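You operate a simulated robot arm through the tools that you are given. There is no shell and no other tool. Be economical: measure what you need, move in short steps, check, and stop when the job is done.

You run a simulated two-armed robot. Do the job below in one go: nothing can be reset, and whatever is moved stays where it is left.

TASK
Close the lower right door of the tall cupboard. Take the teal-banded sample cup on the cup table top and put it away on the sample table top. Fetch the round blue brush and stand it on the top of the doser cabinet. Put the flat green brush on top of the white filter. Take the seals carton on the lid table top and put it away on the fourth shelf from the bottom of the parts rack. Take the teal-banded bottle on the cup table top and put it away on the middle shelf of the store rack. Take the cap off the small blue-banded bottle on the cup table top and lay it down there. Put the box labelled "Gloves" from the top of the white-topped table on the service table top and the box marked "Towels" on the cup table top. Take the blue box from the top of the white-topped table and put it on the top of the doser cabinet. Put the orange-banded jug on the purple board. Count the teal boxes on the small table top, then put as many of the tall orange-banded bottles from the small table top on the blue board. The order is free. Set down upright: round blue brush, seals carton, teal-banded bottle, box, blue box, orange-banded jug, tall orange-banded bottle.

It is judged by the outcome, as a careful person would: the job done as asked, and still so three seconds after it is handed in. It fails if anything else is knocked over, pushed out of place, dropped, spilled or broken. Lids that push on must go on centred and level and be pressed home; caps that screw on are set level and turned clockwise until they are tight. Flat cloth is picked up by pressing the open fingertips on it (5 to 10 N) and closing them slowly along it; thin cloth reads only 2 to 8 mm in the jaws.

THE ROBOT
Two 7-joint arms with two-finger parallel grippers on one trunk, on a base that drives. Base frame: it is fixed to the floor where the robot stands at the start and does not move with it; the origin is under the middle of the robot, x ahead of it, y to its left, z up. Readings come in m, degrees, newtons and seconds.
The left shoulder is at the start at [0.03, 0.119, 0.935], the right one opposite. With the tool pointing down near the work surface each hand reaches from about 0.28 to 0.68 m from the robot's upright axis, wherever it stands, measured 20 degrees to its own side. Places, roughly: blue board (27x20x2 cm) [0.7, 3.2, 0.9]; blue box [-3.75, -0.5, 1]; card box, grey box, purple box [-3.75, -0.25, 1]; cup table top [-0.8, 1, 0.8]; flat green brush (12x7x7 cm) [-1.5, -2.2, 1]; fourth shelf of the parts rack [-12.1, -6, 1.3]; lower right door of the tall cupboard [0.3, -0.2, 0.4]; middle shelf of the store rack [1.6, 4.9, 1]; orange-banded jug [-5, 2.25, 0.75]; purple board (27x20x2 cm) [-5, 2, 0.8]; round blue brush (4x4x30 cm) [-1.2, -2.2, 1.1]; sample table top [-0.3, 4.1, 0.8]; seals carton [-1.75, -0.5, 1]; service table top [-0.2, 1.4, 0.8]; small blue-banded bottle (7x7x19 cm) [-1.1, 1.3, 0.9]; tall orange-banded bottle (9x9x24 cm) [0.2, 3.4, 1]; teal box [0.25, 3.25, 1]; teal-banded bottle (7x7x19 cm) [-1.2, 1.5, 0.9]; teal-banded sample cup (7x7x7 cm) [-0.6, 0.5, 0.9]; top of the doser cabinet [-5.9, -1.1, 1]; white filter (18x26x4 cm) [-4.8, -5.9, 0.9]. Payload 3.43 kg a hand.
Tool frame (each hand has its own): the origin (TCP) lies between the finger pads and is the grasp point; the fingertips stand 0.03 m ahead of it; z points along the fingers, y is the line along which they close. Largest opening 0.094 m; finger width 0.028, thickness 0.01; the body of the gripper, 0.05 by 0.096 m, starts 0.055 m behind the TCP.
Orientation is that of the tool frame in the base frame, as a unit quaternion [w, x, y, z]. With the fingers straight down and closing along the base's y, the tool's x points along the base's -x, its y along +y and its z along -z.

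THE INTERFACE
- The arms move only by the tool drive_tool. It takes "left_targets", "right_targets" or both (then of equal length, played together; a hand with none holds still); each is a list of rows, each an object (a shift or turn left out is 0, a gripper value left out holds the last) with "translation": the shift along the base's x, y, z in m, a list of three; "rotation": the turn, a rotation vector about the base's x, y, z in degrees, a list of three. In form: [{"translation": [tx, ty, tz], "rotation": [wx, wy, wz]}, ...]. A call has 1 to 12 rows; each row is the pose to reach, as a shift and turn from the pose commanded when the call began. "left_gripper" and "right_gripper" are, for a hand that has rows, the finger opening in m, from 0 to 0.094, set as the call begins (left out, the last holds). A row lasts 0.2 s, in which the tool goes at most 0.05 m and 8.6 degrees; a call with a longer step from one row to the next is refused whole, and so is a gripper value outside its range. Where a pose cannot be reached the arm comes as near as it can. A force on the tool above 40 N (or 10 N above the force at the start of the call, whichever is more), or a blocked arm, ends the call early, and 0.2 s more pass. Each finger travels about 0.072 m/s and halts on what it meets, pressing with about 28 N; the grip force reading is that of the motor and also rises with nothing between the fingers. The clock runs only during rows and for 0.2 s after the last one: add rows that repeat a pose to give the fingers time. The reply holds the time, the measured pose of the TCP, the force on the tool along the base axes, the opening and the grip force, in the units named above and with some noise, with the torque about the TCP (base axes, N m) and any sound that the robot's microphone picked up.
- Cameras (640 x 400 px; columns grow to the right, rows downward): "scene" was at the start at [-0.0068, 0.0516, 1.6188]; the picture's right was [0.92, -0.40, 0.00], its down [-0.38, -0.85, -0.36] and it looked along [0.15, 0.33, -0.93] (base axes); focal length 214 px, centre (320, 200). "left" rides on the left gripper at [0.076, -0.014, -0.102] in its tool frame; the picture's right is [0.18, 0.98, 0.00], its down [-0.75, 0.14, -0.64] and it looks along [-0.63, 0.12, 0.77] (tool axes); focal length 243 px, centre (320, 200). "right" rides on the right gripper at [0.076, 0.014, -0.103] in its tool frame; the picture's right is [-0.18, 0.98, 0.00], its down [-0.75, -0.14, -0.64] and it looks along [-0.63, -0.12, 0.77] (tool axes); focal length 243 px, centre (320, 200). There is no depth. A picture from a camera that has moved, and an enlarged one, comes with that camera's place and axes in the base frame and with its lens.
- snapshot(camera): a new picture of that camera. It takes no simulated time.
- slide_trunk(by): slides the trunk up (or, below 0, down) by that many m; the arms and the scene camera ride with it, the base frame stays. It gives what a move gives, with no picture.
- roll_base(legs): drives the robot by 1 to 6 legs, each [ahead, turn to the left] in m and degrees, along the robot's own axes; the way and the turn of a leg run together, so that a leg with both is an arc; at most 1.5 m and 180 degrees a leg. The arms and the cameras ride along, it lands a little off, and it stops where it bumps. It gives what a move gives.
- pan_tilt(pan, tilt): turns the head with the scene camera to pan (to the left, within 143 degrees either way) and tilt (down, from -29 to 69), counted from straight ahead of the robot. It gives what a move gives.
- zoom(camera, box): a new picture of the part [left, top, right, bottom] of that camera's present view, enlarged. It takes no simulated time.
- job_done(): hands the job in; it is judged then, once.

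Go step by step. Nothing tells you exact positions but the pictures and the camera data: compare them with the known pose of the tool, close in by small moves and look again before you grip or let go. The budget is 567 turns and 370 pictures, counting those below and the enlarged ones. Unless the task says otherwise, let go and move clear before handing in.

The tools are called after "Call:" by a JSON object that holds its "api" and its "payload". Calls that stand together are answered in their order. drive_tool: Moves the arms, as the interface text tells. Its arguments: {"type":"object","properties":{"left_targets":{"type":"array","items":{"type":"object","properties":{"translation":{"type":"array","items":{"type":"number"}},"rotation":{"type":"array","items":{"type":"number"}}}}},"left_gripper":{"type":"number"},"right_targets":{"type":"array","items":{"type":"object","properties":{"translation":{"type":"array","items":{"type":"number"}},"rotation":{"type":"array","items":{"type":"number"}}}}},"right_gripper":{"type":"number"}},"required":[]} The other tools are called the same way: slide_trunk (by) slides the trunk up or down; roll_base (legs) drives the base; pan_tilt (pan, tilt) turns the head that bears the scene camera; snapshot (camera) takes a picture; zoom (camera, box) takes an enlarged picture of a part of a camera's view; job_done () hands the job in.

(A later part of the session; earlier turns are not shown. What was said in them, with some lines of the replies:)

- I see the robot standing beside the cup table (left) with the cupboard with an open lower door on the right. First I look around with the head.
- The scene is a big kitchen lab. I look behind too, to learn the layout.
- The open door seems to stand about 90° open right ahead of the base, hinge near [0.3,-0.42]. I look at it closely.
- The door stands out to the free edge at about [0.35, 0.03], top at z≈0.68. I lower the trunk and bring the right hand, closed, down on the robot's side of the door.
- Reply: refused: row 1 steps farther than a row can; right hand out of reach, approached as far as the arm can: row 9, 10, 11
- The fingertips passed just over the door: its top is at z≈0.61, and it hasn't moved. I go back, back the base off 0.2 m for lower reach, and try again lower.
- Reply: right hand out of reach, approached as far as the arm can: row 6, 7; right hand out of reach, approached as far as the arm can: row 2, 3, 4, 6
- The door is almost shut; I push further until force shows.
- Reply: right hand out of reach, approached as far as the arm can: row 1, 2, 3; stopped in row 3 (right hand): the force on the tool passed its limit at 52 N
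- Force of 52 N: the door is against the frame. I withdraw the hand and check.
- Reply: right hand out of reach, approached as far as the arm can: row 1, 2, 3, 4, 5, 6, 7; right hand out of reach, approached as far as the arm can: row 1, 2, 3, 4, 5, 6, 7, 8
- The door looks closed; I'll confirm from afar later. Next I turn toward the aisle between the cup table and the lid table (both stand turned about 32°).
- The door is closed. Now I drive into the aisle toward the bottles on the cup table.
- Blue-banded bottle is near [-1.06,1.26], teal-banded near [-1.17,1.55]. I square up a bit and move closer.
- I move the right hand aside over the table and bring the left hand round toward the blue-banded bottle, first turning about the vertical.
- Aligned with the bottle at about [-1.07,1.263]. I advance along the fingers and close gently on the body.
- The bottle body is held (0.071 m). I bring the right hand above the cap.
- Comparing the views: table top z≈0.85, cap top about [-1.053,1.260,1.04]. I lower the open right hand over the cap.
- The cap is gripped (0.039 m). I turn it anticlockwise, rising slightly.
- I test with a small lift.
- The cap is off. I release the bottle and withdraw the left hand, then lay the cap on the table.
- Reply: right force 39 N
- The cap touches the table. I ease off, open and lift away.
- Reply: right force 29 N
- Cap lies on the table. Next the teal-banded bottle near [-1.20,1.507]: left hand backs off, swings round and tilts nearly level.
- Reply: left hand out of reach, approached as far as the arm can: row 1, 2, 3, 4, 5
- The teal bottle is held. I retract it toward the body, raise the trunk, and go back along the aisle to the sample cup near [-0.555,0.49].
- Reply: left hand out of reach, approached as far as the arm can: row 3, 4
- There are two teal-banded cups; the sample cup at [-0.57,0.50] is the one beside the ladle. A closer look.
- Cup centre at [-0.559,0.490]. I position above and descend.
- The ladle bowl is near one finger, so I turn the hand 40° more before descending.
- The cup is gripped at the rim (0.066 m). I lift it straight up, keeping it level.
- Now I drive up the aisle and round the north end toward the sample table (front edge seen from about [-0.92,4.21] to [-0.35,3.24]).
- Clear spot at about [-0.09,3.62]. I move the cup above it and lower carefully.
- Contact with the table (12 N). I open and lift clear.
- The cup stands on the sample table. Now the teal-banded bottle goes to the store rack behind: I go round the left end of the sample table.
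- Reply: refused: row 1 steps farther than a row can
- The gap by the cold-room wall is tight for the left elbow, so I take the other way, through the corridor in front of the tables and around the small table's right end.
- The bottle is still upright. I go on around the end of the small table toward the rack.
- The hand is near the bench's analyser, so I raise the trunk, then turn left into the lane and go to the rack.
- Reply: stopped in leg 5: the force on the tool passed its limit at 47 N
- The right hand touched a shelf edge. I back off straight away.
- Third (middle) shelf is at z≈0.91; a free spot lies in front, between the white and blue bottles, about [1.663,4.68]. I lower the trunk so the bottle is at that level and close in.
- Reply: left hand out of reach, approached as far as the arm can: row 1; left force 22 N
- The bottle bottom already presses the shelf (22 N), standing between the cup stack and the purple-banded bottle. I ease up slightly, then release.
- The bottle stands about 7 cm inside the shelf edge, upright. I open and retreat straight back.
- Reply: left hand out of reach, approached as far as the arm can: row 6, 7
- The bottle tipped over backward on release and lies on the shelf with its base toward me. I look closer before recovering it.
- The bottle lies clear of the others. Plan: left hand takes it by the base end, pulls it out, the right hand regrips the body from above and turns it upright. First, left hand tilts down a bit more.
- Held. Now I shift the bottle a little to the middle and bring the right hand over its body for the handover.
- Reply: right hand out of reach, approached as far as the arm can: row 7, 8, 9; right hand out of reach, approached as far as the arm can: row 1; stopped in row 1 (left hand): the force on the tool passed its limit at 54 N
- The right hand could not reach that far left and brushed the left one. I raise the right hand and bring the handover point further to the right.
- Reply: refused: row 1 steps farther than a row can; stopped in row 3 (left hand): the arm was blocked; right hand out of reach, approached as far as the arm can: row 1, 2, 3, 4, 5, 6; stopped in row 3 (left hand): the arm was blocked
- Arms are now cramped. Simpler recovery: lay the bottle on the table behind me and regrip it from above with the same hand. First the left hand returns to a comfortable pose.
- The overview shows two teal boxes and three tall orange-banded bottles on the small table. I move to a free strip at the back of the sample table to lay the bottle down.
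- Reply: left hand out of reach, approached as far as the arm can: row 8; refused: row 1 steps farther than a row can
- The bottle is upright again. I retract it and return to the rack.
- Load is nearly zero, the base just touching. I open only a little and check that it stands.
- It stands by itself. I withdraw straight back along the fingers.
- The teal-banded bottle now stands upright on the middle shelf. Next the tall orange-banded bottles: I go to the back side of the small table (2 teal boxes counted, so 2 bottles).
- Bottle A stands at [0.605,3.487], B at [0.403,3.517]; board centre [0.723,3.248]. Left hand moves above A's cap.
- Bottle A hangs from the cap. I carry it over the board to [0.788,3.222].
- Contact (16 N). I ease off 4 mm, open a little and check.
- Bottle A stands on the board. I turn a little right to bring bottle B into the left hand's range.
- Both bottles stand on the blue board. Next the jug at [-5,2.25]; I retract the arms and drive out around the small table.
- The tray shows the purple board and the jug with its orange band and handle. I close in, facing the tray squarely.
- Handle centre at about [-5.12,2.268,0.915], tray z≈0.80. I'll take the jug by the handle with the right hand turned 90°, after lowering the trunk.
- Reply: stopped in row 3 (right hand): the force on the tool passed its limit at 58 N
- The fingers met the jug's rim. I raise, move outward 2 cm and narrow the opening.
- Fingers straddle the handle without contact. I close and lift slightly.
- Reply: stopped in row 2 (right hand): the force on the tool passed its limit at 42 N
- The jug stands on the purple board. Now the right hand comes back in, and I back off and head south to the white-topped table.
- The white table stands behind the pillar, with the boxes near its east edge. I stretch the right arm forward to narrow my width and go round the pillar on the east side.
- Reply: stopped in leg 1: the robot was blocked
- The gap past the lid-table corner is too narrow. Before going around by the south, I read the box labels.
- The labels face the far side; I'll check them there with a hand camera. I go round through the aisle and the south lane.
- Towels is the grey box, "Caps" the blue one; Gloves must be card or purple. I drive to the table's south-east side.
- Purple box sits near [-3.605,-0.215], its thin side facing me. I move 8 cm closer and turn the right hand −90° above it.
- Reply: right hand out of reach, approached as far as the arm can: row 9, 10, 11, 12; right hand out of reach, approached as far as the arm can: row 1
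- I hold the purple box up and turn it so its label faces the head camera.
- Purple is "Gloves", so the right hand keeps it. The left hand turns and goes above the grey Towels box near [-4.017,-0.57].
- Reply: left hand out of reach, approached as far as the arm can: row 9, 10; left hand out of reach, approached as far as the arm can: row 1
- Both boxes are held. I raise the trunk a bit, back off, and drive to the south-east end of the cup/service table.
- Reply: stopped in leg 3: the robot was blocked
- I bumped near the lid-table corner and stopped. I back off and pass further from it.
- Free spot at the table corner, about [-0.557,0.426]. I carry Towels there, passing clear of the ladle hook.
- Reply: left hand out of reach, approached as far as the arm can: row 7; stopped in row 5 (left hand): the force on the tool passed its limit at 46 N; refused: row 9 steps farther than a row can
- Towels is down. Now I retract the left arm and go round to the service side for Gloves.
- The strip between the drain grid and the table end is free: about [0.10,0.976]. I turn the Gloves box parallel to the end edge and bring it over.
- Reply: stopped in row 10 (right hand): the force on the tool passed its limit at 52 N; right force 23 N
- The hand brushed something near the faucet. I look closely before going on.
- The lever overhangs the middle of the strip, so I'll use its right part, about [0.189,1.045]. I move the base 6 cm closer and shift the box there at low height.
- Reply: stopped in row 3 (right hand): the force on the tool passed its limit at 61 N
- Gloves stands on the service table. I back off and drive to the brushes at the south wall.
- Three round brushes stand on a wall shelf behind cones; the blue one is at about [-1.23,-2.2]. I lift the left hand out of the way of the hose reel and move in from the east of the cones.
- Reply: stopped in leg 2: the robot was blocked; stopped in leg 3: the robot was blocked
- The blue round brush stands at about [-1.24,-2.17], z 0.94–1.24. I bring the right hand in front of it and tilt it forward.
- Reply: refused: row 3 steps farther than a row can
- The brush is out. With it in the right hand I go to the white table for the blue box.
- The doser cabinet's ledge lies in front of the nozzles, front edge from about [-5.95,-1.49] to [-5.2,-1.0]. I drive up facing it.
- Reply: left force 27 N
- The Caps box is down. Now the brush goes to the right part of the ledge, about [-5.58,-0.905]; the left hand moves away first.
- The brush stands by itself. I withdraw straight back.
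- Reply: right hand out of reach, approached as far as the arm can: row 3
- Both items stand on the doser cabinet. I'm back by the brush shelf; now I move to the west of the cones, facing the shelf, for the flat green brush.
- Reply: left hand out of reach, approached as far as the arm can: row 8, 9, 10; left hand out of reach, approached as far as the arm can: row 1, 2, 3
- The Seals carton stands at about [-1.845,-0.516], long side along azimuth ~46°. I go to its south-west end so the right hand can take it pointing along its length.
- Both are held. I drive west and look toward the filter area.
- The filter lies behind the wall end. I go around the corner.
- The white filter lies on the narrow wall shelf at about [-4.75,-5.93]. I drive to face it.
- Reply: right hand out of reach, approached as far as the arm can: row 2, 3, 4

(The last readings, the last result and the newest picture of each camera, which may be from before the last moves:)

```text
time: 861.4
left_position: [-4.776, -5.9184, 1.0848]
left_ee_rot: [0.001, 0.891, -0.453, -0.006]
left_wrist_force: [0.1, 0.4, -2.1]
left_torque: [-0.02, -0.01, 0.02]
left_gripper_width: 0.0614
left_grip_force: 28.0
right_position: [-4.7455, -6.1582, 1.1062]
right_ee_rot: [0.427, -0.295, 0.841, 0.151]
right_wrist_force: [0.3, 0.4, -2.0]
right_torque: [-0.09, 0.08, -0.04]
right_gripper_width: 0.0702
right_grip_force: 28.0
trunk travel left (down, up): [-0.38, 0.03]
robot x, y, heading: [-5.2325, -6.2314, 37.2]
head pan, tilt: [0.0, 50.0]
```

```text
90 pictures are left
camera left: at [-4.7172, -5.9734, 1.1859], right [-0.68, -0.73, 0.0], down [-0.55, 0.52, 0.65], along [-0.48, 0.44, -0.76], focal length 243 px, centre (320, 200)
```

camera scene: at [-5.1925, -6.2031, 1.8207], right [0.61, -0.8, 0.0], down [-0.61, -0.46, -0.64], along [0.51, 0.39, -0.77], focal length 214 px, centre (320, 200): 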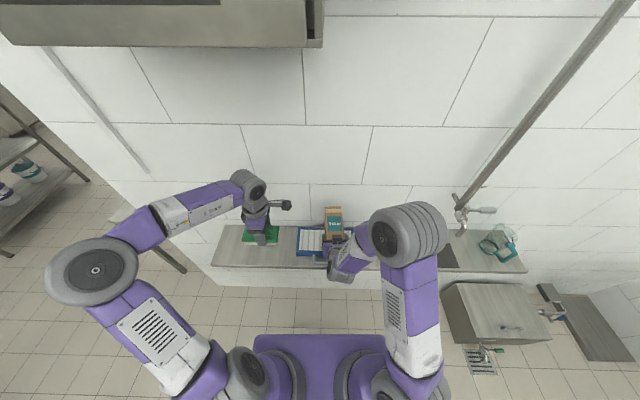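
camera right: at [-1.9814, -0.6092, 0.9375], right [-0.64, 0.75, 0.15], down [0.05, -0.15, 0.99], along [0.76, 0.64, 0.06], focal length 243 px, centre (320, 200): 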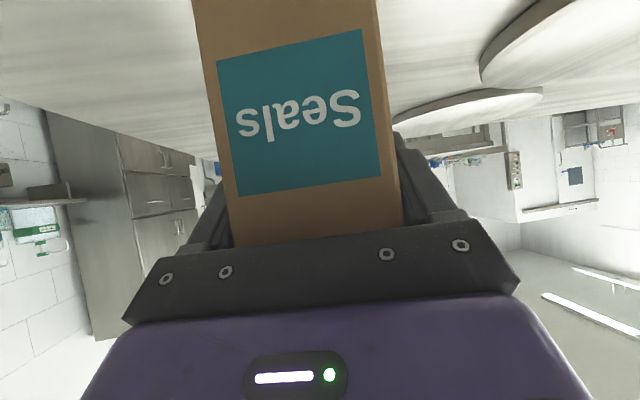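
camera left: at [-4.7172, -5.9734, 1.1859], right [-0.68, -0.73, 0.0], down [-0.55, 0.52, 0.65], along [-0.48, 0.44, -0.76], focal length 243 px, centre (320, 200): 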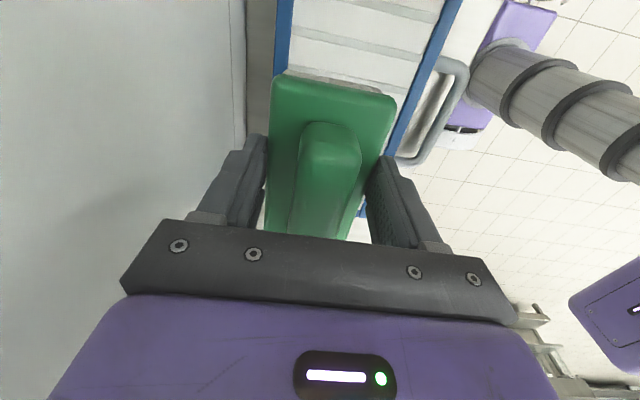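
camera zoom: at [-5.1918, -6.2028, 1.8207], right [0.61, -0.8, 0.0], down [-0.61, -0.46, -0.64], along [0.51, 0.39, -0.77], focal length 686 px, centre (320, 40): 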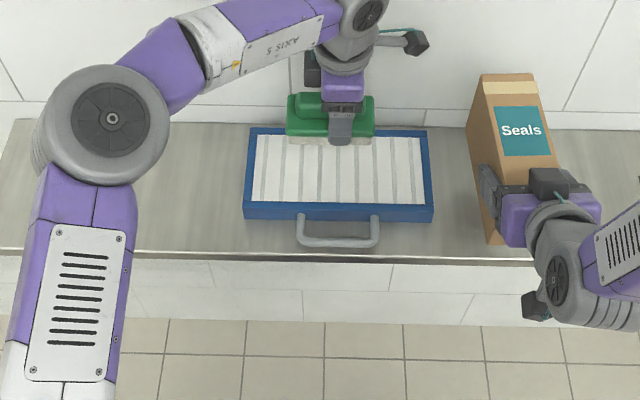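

Call:
{"api": "drive_tool", "payload": {"left_targets": [{"translation": [-0.003, -0.002, -0.03]}, {"translation": [-0.003, -0.002, -0.06]}, {"translation": [-0.003, -0.002, -0.075]}, {"translation": [-0.003, -0.002, -0.083]}, {"translation": [-0.003, -0.002, -0.091]}, {"translation": [-0.003, -0.002, -0.099]}]}}

```text
time: 862.6
left_position: [-4.7758, -5.9197, 1.0055]
left_ee_rot: [-0.002, 0.892, -0.452, -0.002]
left_wrist_force: [-4.2, -1.2, 10.4]
left_torque: [0.15, -0.07, 0.05]
left_gripper_width: 0.0618
left_grip_force: 28.0
right_position: [-4.7455, -6.1595, 1.1069]
right_ee_rot: [0.427, -0.294, 0.842, 0.15]
right_wrist_force: [-0.6, -0.2, -2.6]
right_torque: [-0.1, 0.11, 0.01]
right_gripper_width: 0.0701
right_grip_force: 27.8
trunk travel left (down, up): [-0.38, 0.03]
robot x, y, heading: [-5.23, -6.2311, 37.1]
head pan, tilt: [0.0, 50.0]
stopped in row 5 (left hand): the force on the tool passed its limit at 47 N (the readings are from after the stop); the commanded pose is now the measured one
```

Contact. I ease off, release and lift.

Call:
{"api": "drive_tool", "payload": {"left_targets": [{"translation": [0, 0, 0.002]}, {"translation": [0, 0, 0.002]}]}}

Call:
{"api": "drive_tool", "payload": {"left_targets": [{"translation": [0, 0, 0]}, {"translation": [0, 0, 0]}, {"translation": [0, 0, 0.03]}, {"translation": [0, 0, 0.07]}, {"translation": [0, 0, 0.11]}, {"translation": [0, 0, 0.15]}, {"translation": [0, 0, 0.19]}], "left_gripper": 0.088}}

Call:
{"api": "zoom", "payload": {"camera": "scene", "box": [220, 190, 420, 310]}}

```text
time: 863.2
left_position: [-4.7761, -5.9195, 1.0057]
left_ee_rot: [-0.002, 0.892, -0.453, -0.003]
left_wrist_force: [0.6, -0.2, -0.8]
left_torque: [-0.03, -0.12, 0.02]
left_gripper_width: 0.0615
left_grip_force: 27.8
right_position: [-4.7451, -6.1583, 1.1079]
right_ee_rot: [0.428, -0.294, 0.841, 0.15]
right_wrist_force: [-0.1, -1.4, -2.8]
right_torque: [-0.07, 0.13, -0.01]
right_gripper_width: 0.0703
right_grip_force: 28.1
trunk travel left (down, up): [-0.38, 0.03]
robot x, y, heading: [-5.2311, -6.2308, 36.9]
head pan, tilt: [0.0, 50.0]
```

```text
time: 864.8
left_position: [-4.7758, -5.9193, 1.1942]
left_ee_rot: [-0.002, 0.892, -0.453, -0.003]
left_wrist_force: [-0.5, -0.2, -0.1]
left_torque: [0.01, -0.03, -0.01]
left_gripper_width: 0.0882
left_grip_force: 0.1
right_position: [-4.7451, -6.1586, 1.1072]
right_ee_rot: [0.428, -0.294, 0.841, 0.15]
right_wrist_force: [0.6, -0.3, -3.5]
right_torque: [-0.1, 0.11, -0.01]
right_gripper_width: 0.0703
right_grip_force: 27.5
trunk travel left (down, up): [-0.38, 0.03]
robot x, y, heading: [-5.2273, -6.2317, 37.2]
head pan, tilt: [0.0, 50.0]
```

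```text
3.20 times, centred on (320, 250) of scene
camera zoom: at [-5.193, -6.2039, 1.8208], right [0.61, -0.8, 0.0], down [-0.61, -0.46, -0.64], along [0.51, 0.39, -0.77], focal length 686 px, centre (320, 40)
```

zoom: 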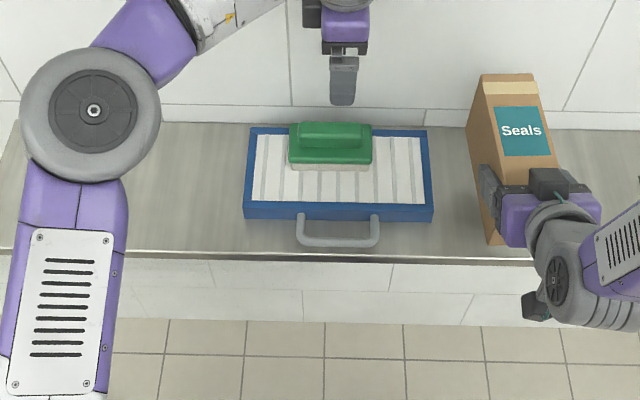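

The green brush lies on the filter. Now to the parts rack far west; I back away and look that way.

Call:
{"api": "roll_base", "payload": {"legs": [[-0.5, 0], [0, 145]]}}

Call:
{"api": "pan_tilt", "payload": {"pan": 0, "tilt": 22}}

Call:
{"api": "snapshot", "payload": {"camera": "scene"}}

Call:
{"api": "snapshot", "payload": {"camera": "right"}}

```text
time: 873.8
left_position: [-6.1734, -6.5526, 1.1929]
left_ee_rot: [0.002, 0.681, 0.733, -0.002]
left_wrist_force: [-0.9, 0.3, 0.2]
left_torque: [0.01, 0.02, 0.01]
left_gripper_width: 0.088
left_grip_force: 0.0
right_position: [-6.0727, -6.3339, 1.1071]
right_ee_rot: [0.027, 0.89, 0.051, -0.452]
right_wrist_force: [-0.5, 0.2, -4.0]
right_torque: [0.04, -0.09, 0.0]
right_gripper_width: 0.0706
right_grip_force: 27.9
trunk travel left (down, up): [-0.38, 0.03]
robot x, y, heading: [-5.6199, -6.526, -174.9]
head pan, tilt: [0.0, 50.0]
```

```text
time: 874.7
left_position: [-6.1727, -6.5515, 1.1937]
left_ee_rot: [0.002, 0.681, 0.732, -0.002]
left_wrist_force: [-0.7, -0.3, -0.8]
left_torque: [-0.03, 0.04, -0.01]
left_gripper_width: 0.0879
left_grip_force: 0.0
right_position: [-6.072, -6.3326, 1.1076]
right_ee_rot: [0.027, 0.89, 0.051, -0.452]
right_wrist_force: [0.2, 0.0, -2.3]
right_torque: [0.0, -0.13, 0.02]
right_gripper_width: 0.0701
right_grip_force: 28.5
trunk travel left (down, up): [-0.38, 0.03]
robot x, y, heading: [-5.6214, -6.5259, -174.9]
head pan, tilt: [0.0, 22.0]
```

```text
88 pictures are left
camera scene: at [-5.6838, -6.5335, 1.863], right [-0.09, 1.0, 0.0], down [0.37, 0.03, -0.93], along [-0.92, -0.09, -0.38], focal length 214 px, centre (320, 200)
```

scene: 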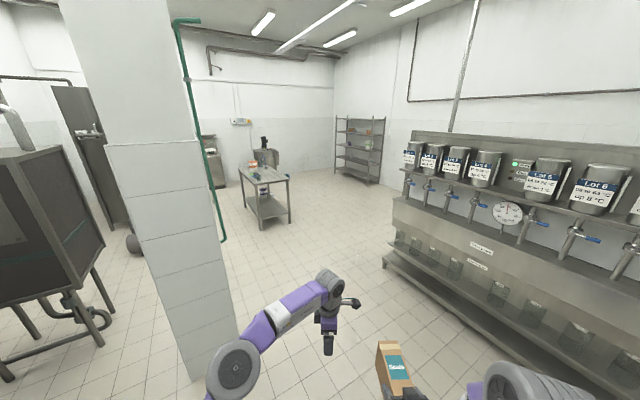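

```text
87 pictures are left
camera right: at [-5.9446, -6.3332, 1.1061], right [0.01, -0.99, 0.15], down [0.06, 0.15, 0.99], along [-1.0, 0.0, 0.06], focal length 243 px, centre (320, 200)
```

right: 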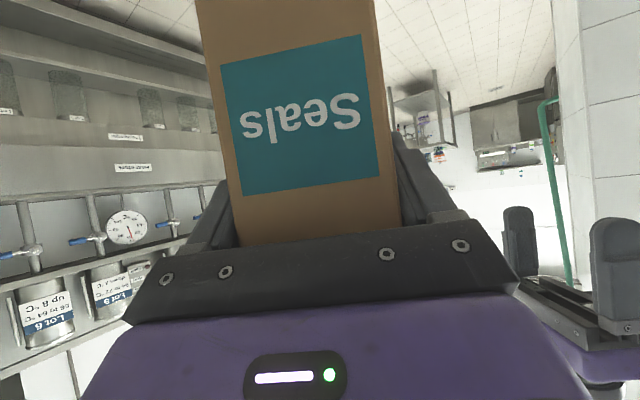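

Call:
{"api": "roll_base", "payload": {"legs": [[0, -4], [1.4, 0], [1.4, 0], [1.4, 0]]}}

Call:
{"api": "snapshot", "payload": {"camera": "scene"}}

```text
time: 895.3
left_position: [-10.3812, -6.5232, 1.1941]
left_ee_rot: [0.002, 0.723, 0.691, -0.002]
left_wrist_force: [-0.7, -0.1, 0.6]
left_torque: [0.0, -0.01, 0.04]
left_gripper_width: 0.0879
left_grip_force: 0.0
right_position: [-10.255, -6.3186, 1.1077]
right_ee_rot: [0.0, 0.891, -0.001, -0.454]
right_wrist_force: [-0.2, 0.6, -2.9]
right_torque: [-0.01, -0.15, 0.0]
right_gripper_width: 0.0704
right_grip_force: 28.0
trunk travel left (down, up): [-0.38, 0.03]
robot x, y, heading: [-9.8311, -6.5651, 178.7]
head pan, tilt: [0.0, 22.0]
```

```text
86 pictures are left
camera scene: at [-9.8931, -6.5625, 1.8631], right [0.03, 1.0, 0.0], down [0.37, -0.01, -0.93], along [-0.93, 0.02, -0.37], focal length 214 px, centre (320, 200)
```

scene: 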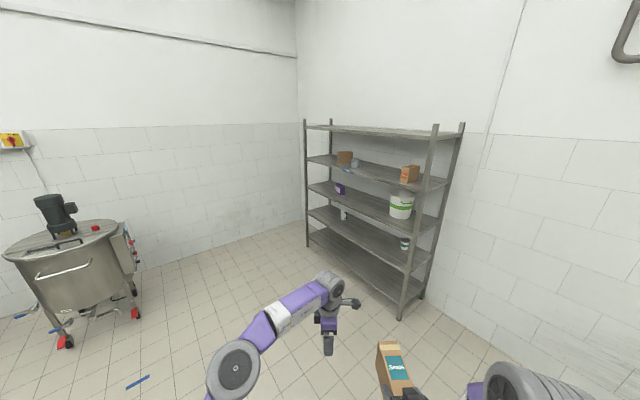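

The fourth shelf (z≈1.32) has free room in the middle. I drive to stand off in front of it, facing the rack.

Call:
{"api": "roll_base", "payload": {"legs": [[0, 12], [1.2, 0], [0.45, 0], [0, -65]]}}

Call:
{"api": "slide_trunk", "payload": {"by": 0.03}}

Call:
{"api": "snapshot", "payload": {"camera": "scene"}}

```text
time: 907.2
left_position: [-11.7234, -6.3569, 1.1941]
left_ee_rot: [0.002, 0.959, 0.285, -0.004]
left_wrist_force: [0.3, 0.0, 0.3]
left_torque: [0.02, 0.0, -0.02]
left_gripper_width: 0.088
left_grip_force: 0.0
right_position: [-11.4843, -6.3401, 1.1075]
right_ee_rot: [-0.207, 0.792, -0.409, -0.404]
right_wrist_force: [0.2, 0.1, -3.0]
right_torque: [-0.14, -0.09, 0.03]
right_gripper_width: 0.0703
right_grip_force: 28.8
trunk travel left (down, up): [-0.38, 0.03]
robot x, y, heading: [-11.4358, -6.8283, 124.3]
head pan, tilt: [0.0, 22.0]
```

```text
time: 908.0
left_position: [-11.7242, -6.3561, 1.224]
left_ee_rot: [0.001, 0.958, 0.285, -0.003]
left_wrist_force: [-0.4, 0.2, 0.2]
left_torque: [0.0, 0.0, -0.03]
left_gripper_width: 0.0879
left_grip_force: 0.1
right_position: [-11.4827, -6.3392, 1.1366]
right_ee_rot: [-0.206, 0.793, -0.408, -0.403]
right_wrist_force: [-0.3, 0.1, -2.6]
right_torque: [-0.12, -0.08, -0.02]
right_gripper_width: 0.0702
right_grip_force: 28.2
trunk travel left (down, up): [-0.41, 0.0]
robot x, y, heading: [-11.4385, -6.8305, 124.3]
head pan, tilt: [0.0, 22.0]
```

```text
85 pictures are left
camera scene: at [-11.4701, -6.7755, 1.893], right [0.83, 0.56, 0.0], down [0.21, -0.31, -0.93], along [-0.52, 0.77, -0.38], focal length 214 px, centre (320, 200)
```

scene: 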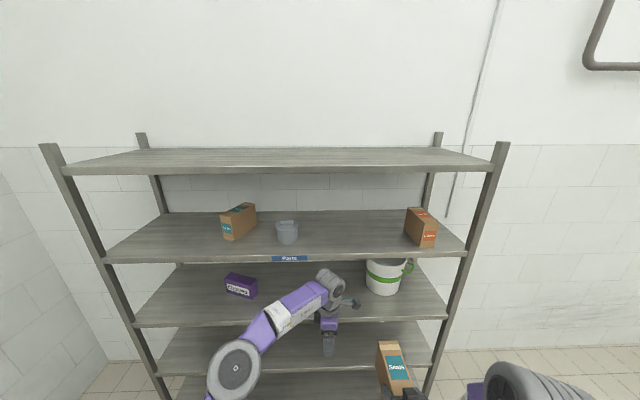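

Call:
{"api": "drive_tool", "payload": {"right_targets": [{"translation": [0, 0, 0.04]}, {"translation": [0, 0, 0.08]}, {"translation": [0, 0, 0.12]}, {"translation": [0, 0, 0.16]}, {"translation": [0, 0, 0.2]}, {"translation": [0, 0, 0.24]}, {"translation": [0, 0, 0.27]}, {"translation": [0, 0, 0.3]}], "left_targets": [{"translation": [0.02, -0.03, 0]}, {"translation": [0.04, -0.06, 0]}, {"translation": [0.065, -0.095, 0]}, {"translation": [0.09, -0.13, 0]}, {"translation": [0.115, -0.165, 0]}, {"translation": [0.115, -0.165, 0]}, {"translation": [0.115, -0.165, 0]}, {"translation": [0.115, -0.165, 0]}]}}

Call:
{"api": "snapshot", "payload": {"camera": "scene"}}

```text
time: 909.8
left_position: [-11.6112, -6.5259, 1.2206]
left_ee_rot: [0.0, 0.959, 0.285, -0.003]
left_wrist_force: [-0.9, 0.0, 0.0]
left_torque: [0.04, -0.03, 0.02]
left_gripper_width: 0.0882
left_grip_force: 0.0
right_position: [-11.4836, -6.3463, 1.4395]
right_ee_rot: [-0.207, 0.793, -0.408, -0.403]
right_wrist_force: [-0.5, -0.8, -1.1]
right_torque: [-0.09, -0.06, -0.05]
right_gripper_width: 0.0703
right_grip_force: 27.9
trunk travel left (down, up): [-0.41, 0.0]
robot x, y, heading: [-11.4357, -6.8288, 124.3]
head pan, tilt: [0.0, 22.0]
```

```text
84 pictures are left
camera scene: at [-11.47, -6.7806, 1.8932], right [0.83, 0.56, 0.0], down [0.21, -0.31, -0.93], along [-0.52, 0.77, -0.37], focal length 214 px, centre (320, 200)
```

scene: 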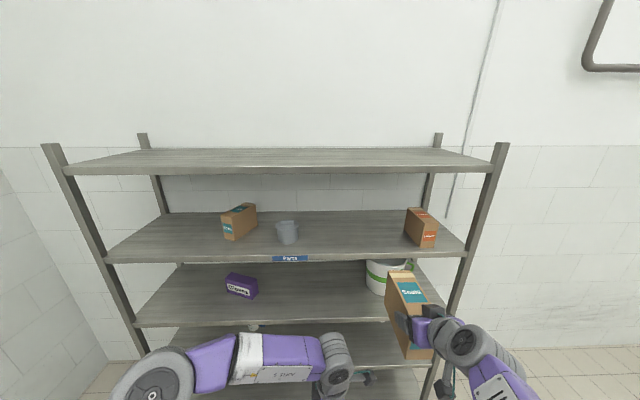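

Call:
{"api": "roll_base", "payload": {"legs": [[0.2, 0]]}}

Call:
{"api": "snapshot", "payload": {"camera": "scene"}}

Call:
{"api": "snapshot", "payload": {"camera": "right"}}

```text
time: 911.4
left_position: [-11.7214, -6.3556, 1.2197]
left_ee_rot: [0.002, 0.959, 0.282, -0.004]
left_wrist_force: [-0.1, 0.1, 0.7]
left_torque: [0.01, 0.03, 0.01]
left_gripper_width: 0.0879
left_grip_force: 0.0
right_position: [-11.5943, -6.1745, 1.4383]
right_ee_rot: [-0.208, 0.791, -0.411, -0.403]
right_wrist_force: [-0.3, 0.4, -2.8]
right_torque: [-0.1, -0.1, 0.0]
right_gripper_width: 0.0703
right_grip_force: 28.3
trunk travel left (down, up): [-0.41, 0.0]
robot x, y, heading: [-11.5469, -6.6621, 123.8]
head pan, tilt: [0.0, 22.0]
```

```text
83 pictures are left
camera scene: at [-11.582, -6.6098, 1.8931], right [0.83, 0.56, 0.0], down [0.21, -0.31, -0.93], along [-0.52, 0.77, -0.37], focal length 214 px, centre (320, 200)
```

scene: 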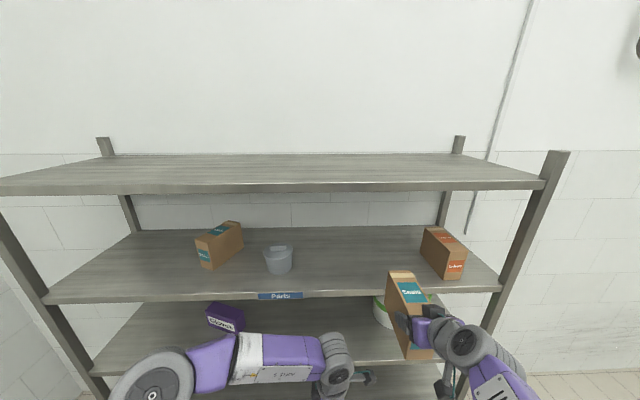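

```text
82 pictures are left
camera right: at [-11.5325, -6.2879, 1.4372], right [-0.87, -0.48, 0.15], down [0.16, 0.02, 0.99], along [-0.48, 0.88, 0.06], focal length 243 px, centre (320, 200)
```

right: 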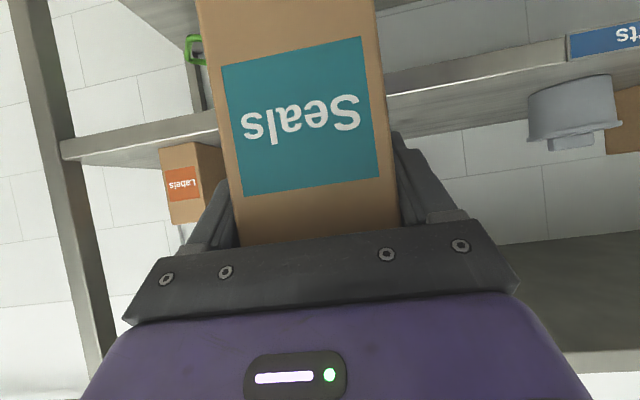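

Call:
{"api": "drive_tool", "payload": {"right_targets": [{"translation": [0, 0, 0.02]}, {"translation": [0, 0, 0.04]}]}}

Call:
{"api": "roll_base", "payload": {"legs": [[0.13, 0]]}}

Call:
{"api": "snapshot", "payload": {"camera": "right"}}

Call:
{"api": "snapshot", "payload": {"camera": "scene"}}

```text
time: 912.0
left_position: [-11.7221, -6.3553, 1.2194]
left_ee_rot: [0.001, 0.959, 0.282, -0.003]
left_wrist_force: [0.3, -0.1, -0.3]
left_torque: [-0.01, 0.02, -0.03]
left_gripper_width: 0.088
left_grip_force: 0.1
right_position: [-11.594, -6.1739, 1.4787]
right_ee_rot: [-0.207, 0.791, -0.411, -0.402]
right_wrist_force: [-0.6, 0.3, -2.7]
right_torque: [-0.11, -0.06, -0.05]
right_gripper_width: 0.0701
right_grip_force: 27.8
trunk travel left (down, up): [-0.41, 0.0]
robot x, y, heading: [-11.5479, -6.6624, 123.7]
head pan, tilt: [0.0, 22.0]
```

```text
time: 913.2
left_position: [-11.7961, -6.2498, 1.2211]
left_ee_rot: [0.001, 0.959, 0.283, -0.003]
left_wrist_force: [-0.2, -0.1, -0.7]
left_torque: [0.03, 0.0, 0.01]
left_gripper_width: 0.0877
left_grip_force: 0.0
right_position: [-11.6683, -6.0677, 1.4798]
right_ee_rot: [-0.207, 0.792, -0.409, -0.403]
right_wrist_force: [-0.5, -0.6, -2.6]
right_torque: [-0.13, -0.07, 0.0]
right_gripper_width: 0.0702
right_grip_force: 28.1
trunk travel left (down, up): [-0.41, 0.0]
robot x, y, heading: [-11.6227, -6.5562, 124.0]
head pan, tilt: [0.0, 22.0]
```

```text
81 pictures are left
camera right: at [-11.6065, -6.18, 1.4782], right [-0.86, -0.48, 0.15], down [0.16, 0.02, 0.99], along [-0.48, 0.88, 0.06], focal length 243 px, centre (320, 200)
```

right: 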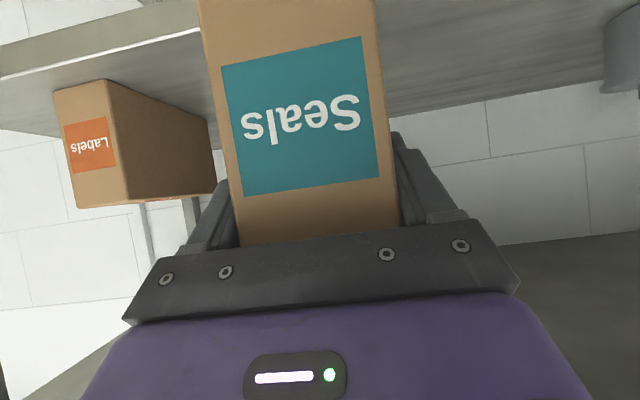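

```text
80 pictures are left
camera scene: at [-11.6539, -6.5034, 1.8932], right [0.83, 0.56, 0.0], down [0.21, -0.31, -0.93], along [-0.52, 0.77, -0.37], focal length 214 px, centre (320, 200)
```

scene: 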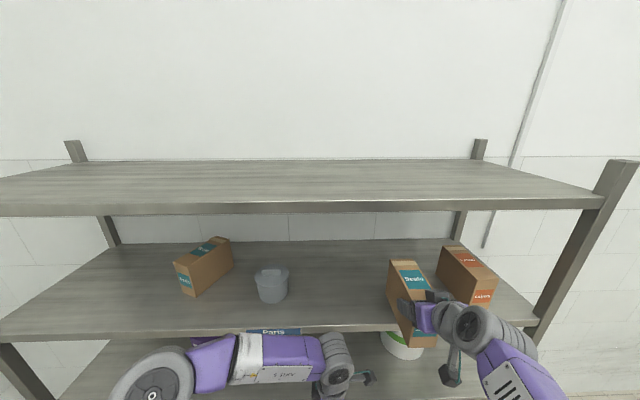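

Call:
{"api": "drive_tool", "payload": {"right_targets": [{"translation": [-0.033, -0.024, 0]}, {"translation": [-0.065, -0.047, 0]}, {"translation": [-0.097, -0.07, 0]}, {"translation": [-0.12, -0.038, 0]}, {"translation": [-0.143, -0.006, 0]}, {"translation": [-0.166, 0.025, 0]}, {"translation": [-0.188, 0.055, 0]}]}}

Call:
{"api": "snapshot", "payload": {"camera": "right"}}

Call:
{"api": "zoom", "payload": {"camera": "scene", "box": [180, 200, 500, 360]}}

```text
time: 914.9
left_position: [-11.7967, -6.2469, 1.2197]
left_ee_rot: [0.001, 0.959, 0.284, -0.004]
left_wrist_force: [0.3, 0.3, -0.5]
left_torque: [-0.03, -0.01, 0.02]
left_gripper_width: 0.0881
left_grip_force: 0.0
right_position: [-11.8601, -6.0124, 1.4804]
right_ee_rot: [-0.206, 0.793, -0.408, -0.402]
right_wrist_force: [-0.4, -0.5, -2.1]
right_torque: [-0.1, -0.07, 0.0]
right_gripper_width: 0.0704
right_grip_force: 28.0
trunk travel left (down, up): [-0.41, 0.0]
robot x, y, heading: [-11.6199, -6.5572, 124.2]
head pan, tilt: [0.0, 22.0]
```

```text
79 pictures are left
camera right: at [-11.7984, -6.1241, 1.4792], right [-0.86, -0.48, 0.15], down [0.16, 0.02, 0.99], along [-0.48, 0.88, 0.06], focal length 243 px, centre (320, 200)
```

right: 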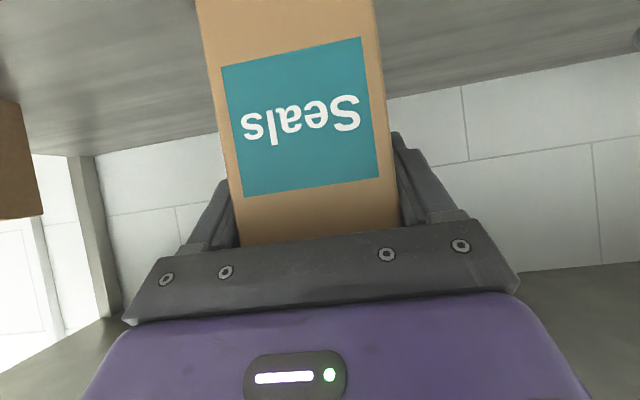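

```text
2.00 times, centred on (340, 280) of scene
camera zoom: at [-11.6569, -6.4993, 1.8929], right [0.83, 0.56, 0.0], down [0.21, -0.31, -0.93], along [-0.52, 0.77, -0.38], focal length 429 px, centre (280, 40)
```

zoom: 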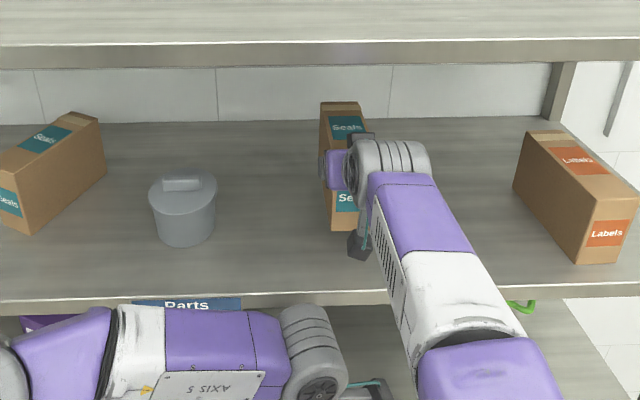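

Call:
{"api": "drive_tool", "payload": {"right_targets": [{"translation": [0, 0, -0.025]}, {"translation": [0, 0, -0.045]}, {"translation": [0, 0, -0.055]}, {"translation": [0, 0, -0.061]}, {"translation": [0, 0, -0.067]}, {"translation": [0, 0, -0.073]}]}}

```text
time: 916.3
left_position: [-11.7949, -6.25, 1.2202]
left_ee_rot: [0.001, 0.959, 0.284, -0.003]
left_wrist_force: [0.2, 0.0, -0.3]
left_torque: [-0.03, -0.01, -0.01]
left_gripper_width: 0.0879
left_grip_force: 0.1
right_position: [-11.8594, -6.009, 1.4188]
right_ee_rot: [-0.211, 0.787, -0.405, -0.414]
right_wrist_force: [2.5, -4.9, 12.7]
right_torque: [-0.12, -0.71, -0.17]
right_gripper_width: 0.0703
right_grip_force: 28.4
trunk travel left (down, up): [-0.41, 0.0]
robot x, y, heading: [-11.6202, -6.5559, 123.9]
head pan, tilt: [0.0, 22.0]
stopped in row 6 (right hand): the force on the tool passed its limit at 42 N (the readings are from after the stop); the commanded pose is now the measured one
```

Contact at the expected height. I ease off and release slowly, checking.

Call:
{"api": "drive_tool", "payload": {"right_targets": [{"translation": [0, 0, 0.002]}, {"translation": [0, 0, 0.003]}]}}

Call:
{"api": "drive_tool", "payload": {"right_targets": [{"translation": [0, 0, 0]}, {"translation": [0, 0, 0]}], "right_gripper": 0.078}}

Call:
{"api": "zoom", "payload": {"camera": "scene", "box": [260, 220, 460, 345]}}

```text
time: 916.9
left_position: [-11.7957, -6.249, 1.2215]
left_ee_rot: [0.001, 0.959, 0.284, -0.003]
left_wrist_force: [1.2, 0.2, -0.1]
left_torque: [-0.02, 0.01, 0.0]
left_gripper_width: 0.0881
left_grip_force: 0.1
right_position: [-11.8603, -6.0104, 1.4178]
right_ee_rot: [-0.211, 0.788, -0.407, -0.41]
right_wrist_force: [-2.4, 1.4, 3.0]
right_torque: [0.74, 0.45, 0.17]
right_gripper_width: 0.0705
right_grip_force: 28.5
trunk travel left (down, up): [-0.41, 0.0]
robot x, y, heading: [-11.6168, -6.552, 124.1]
head pan, tilt: [0.0, 22.0]
```

```text
time: 917.5
left_position: [-11.7958, -6.2477, 1.2212]
left_ee_rot: [0.001, 0.959, 0.284, -0.004]
left_wrist_force: [-0.3, 0.0, 0.2]
left_torque: [-0.01, -0.02, -0.03]
left_gripper_width: 0.0879
left_grip_force: 0.0
right_position: [-11.8594, -6.0105, 1.4185]
right_ee_rot: [-0.21, 0.788, -0.407, -0.41]
right_wrist_force: [-0.2, 0.2, -0.1]
right_torque: [0.01, -0.01, -0.03]
right_gripper_width: 0.0779
right_grip_force: 0.0
trunk travel left (down, up): [-0.41, 0.0]
robot x, y, heading: [-11.6202, -6.5587, 124.1]
head pan, tilt: [0.0, 22.0]
```

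```text
3.20 times, centred on (360, 282) of scene
camera zoom: at [-11.6549, -6.5022, 1.8931], right [0.83, 0.56, 0.0], down [0.21, -0.31, -0.93], along [-0.52, 0.77, -0.37], focal length 686 px, centre (192, -64)
```

zoom: 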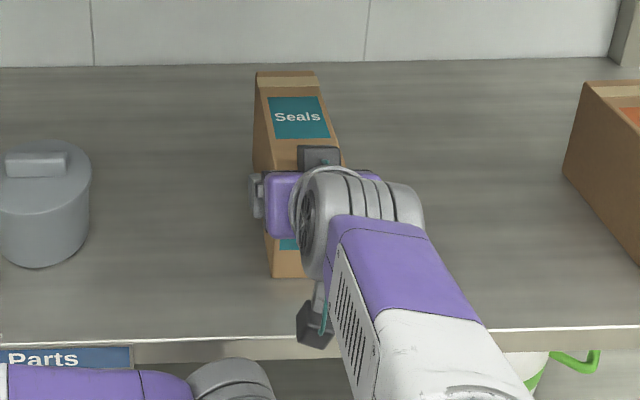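

Call:
{"api": "drive_tool", "payload": {"right_targets": [{"translation": [0, 0, 0]}, {"translation": [0, 0, 0]}, {"translation": [0.012, -0.017, 0.008]}, {"translation": [0.028, -0.04, 0.02]}, {"translation": [0.05, -0.071, 0.03]}, {"translation": [0.075, -0.107, 0.03]}, {"translation": [0.1, -0.142, 0.03]}, {"translation": [0.125, -0.178, 0.03]}], "right_gripper": 0.092}}

Call:
{"api": "roll_base", "payload": {"legs": [[-0.3, 0]]}}

Call:
{"api": "snapshot", "payload": {"camera": "scene"}}

```text
time: 919.3
left_position: [-11.794, -6.2515, 1.2199]
left_ee_rot: [0.002, 0.959, 0.282, -0.005]
left_wrist_force: [-0.5, -0.7, 0.5]
left_torque: [-0.01, 0.04, 0.01]
left_gripper_width: 0.0883
left_grip_force: 0.1
right_position: [-11.7326, -6.1865, 1.453]
right_ee_rot: [-0.212, 0.783, -0.41, -0.416]
right_wrist_force: [1.3, 33.4, 15.9]
right_torque: [-0.17, 0.63, -1.33]
right_gripper_width: 0.081
right_grip_force: 0.0
trunk travel left (down, up): [-0.41, 0.0]
robot x, y, heading: [-11.6182, -6.5541, 124.1]
head pan, tilt: [0.0, 22.0]
```

```text
time: 921.3
left_position: [-11.6297, -6.4923, 1.2207]
left_ee_rot: [0.002, 0.959, 0.282, -0.004]
left_wrist_force: [-0.1, -0.2, 0.0]
left_torque: [0.0, 0.01, 0.05]
left_gripper_width: 0.0882
left_grip_force: 0.1
right_position: [-11.5691, -6.4284, 1.4514]
right_ee_rot: [-0.213, 0.783, -0.41, -0.416]
right_wrist_force: [15.0, 25.2, 25.8]
right_torque: [-0.62, 0.8, -0.41]
right_gripper_width: 0.0772
right_grip_force: 0.1
trunk travel left (down, up): [-0.41, 0.0]
robot x, y, heading: [-11.452, -6.7987, 123.8]
head pan, tilt: [0.0, 22.0]
```

```text
76 pictures are left
camera scene: at [-11.4906, -6.7453, 1.893], right [0.83, 0.56, 0.0], down [0.21, -0.31, -0.93], along [-0.52, 0.77, -0.38], focal length 214 px, centre (320, 200)
```

scene: 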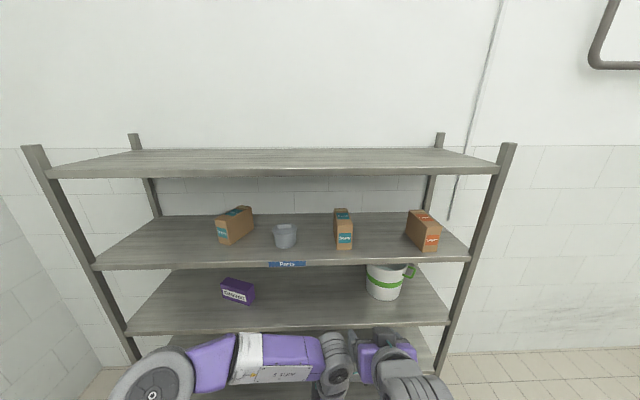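

The carton stands on the fourth shelf. The two hands are touching each other, so I separate them and take a last look.

Call:
{"api": "drive_tool", "payload": {"right_targets": [{"translation": [0.025, 0.017, 0.01]}, {"translation": [0.05, 0.034, 0.02]}, {"translation": [0.08, 0.055, 0.02]}]}}

Call:
{"api": "zoom", "payload": {"camera": "scene", "box": [200, 180, 460, 290]}}

```text
time: 922.1
left_position: [-11.63, -6.4905, 1.2197]
left_ee_rot: [0.003, 0.959, 0.282, -0.004]
left_wrist_force: [-0.3, -0.9, 0.0]
left_torque: [-0.03, 0.02, 0.02]
left_gripper_width: 0.088
left_grip_force: 0.1
right_position: [-11.4876, -6.373, 1.4728]
right_ee_rot: [-0.212, 0.784, -0.41, -0.414]
right_wrist_force: [0.2, -0.5, -1.0]
right_torque: [0.01, 0.02, 0.03]
right_gripper_width: 0.092
right_grip_force: 0.2
trunk travel left (down, up): [-0.41, 0.0]
robot x, y, heading: [-11.4583, -6.7952, 123.9]
head pan, tilt: [0.0, 22.0]
```

```text
2.46 times, centred on (330, 235) of scene
camera zoom: at [-11.4891, -6.7442, 1.8931], right [0.83, 0.56, 0.0], down [0.21, -0.31, -0.93], along [-0.52, 0.77, -0.37], focal length 528 px, centre (295, 114)
```

zoom: 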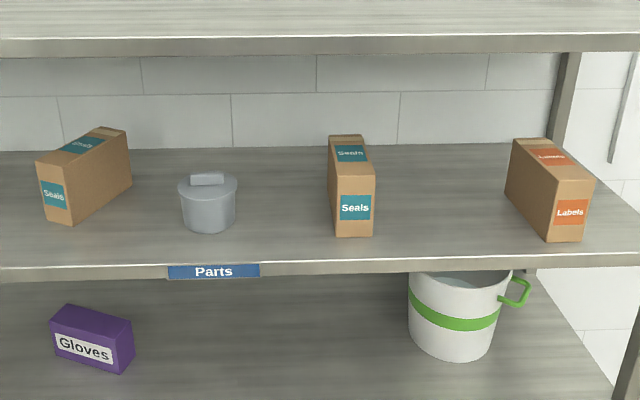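

The carton stands level on the fourth shelf of the parts rack, both hands are clear, and every part of the task is done. I hand the job in.

Call:
{"api": "job_done", "payload": {}}

```text
The job is handed in.
```

The job is done and handed in: every item was in its asked-for place when I last saw it, though I did not go back to re-check the earlier ones at the end.

- **Teal-banded bottle:** it tipped over on the store rack when I first let go. I picked it up and stood it upright on the middle shelf.
- **Bumps:** I touched the store rack, the lid table, the stand beside the brush shelf, the jug's rim, and something by the service table's faucet. The head camera showed nothing fallen or moved.
- **Teal boxes:** I counted two on the small table, so two tall orange-banded bottles went on the blue board.
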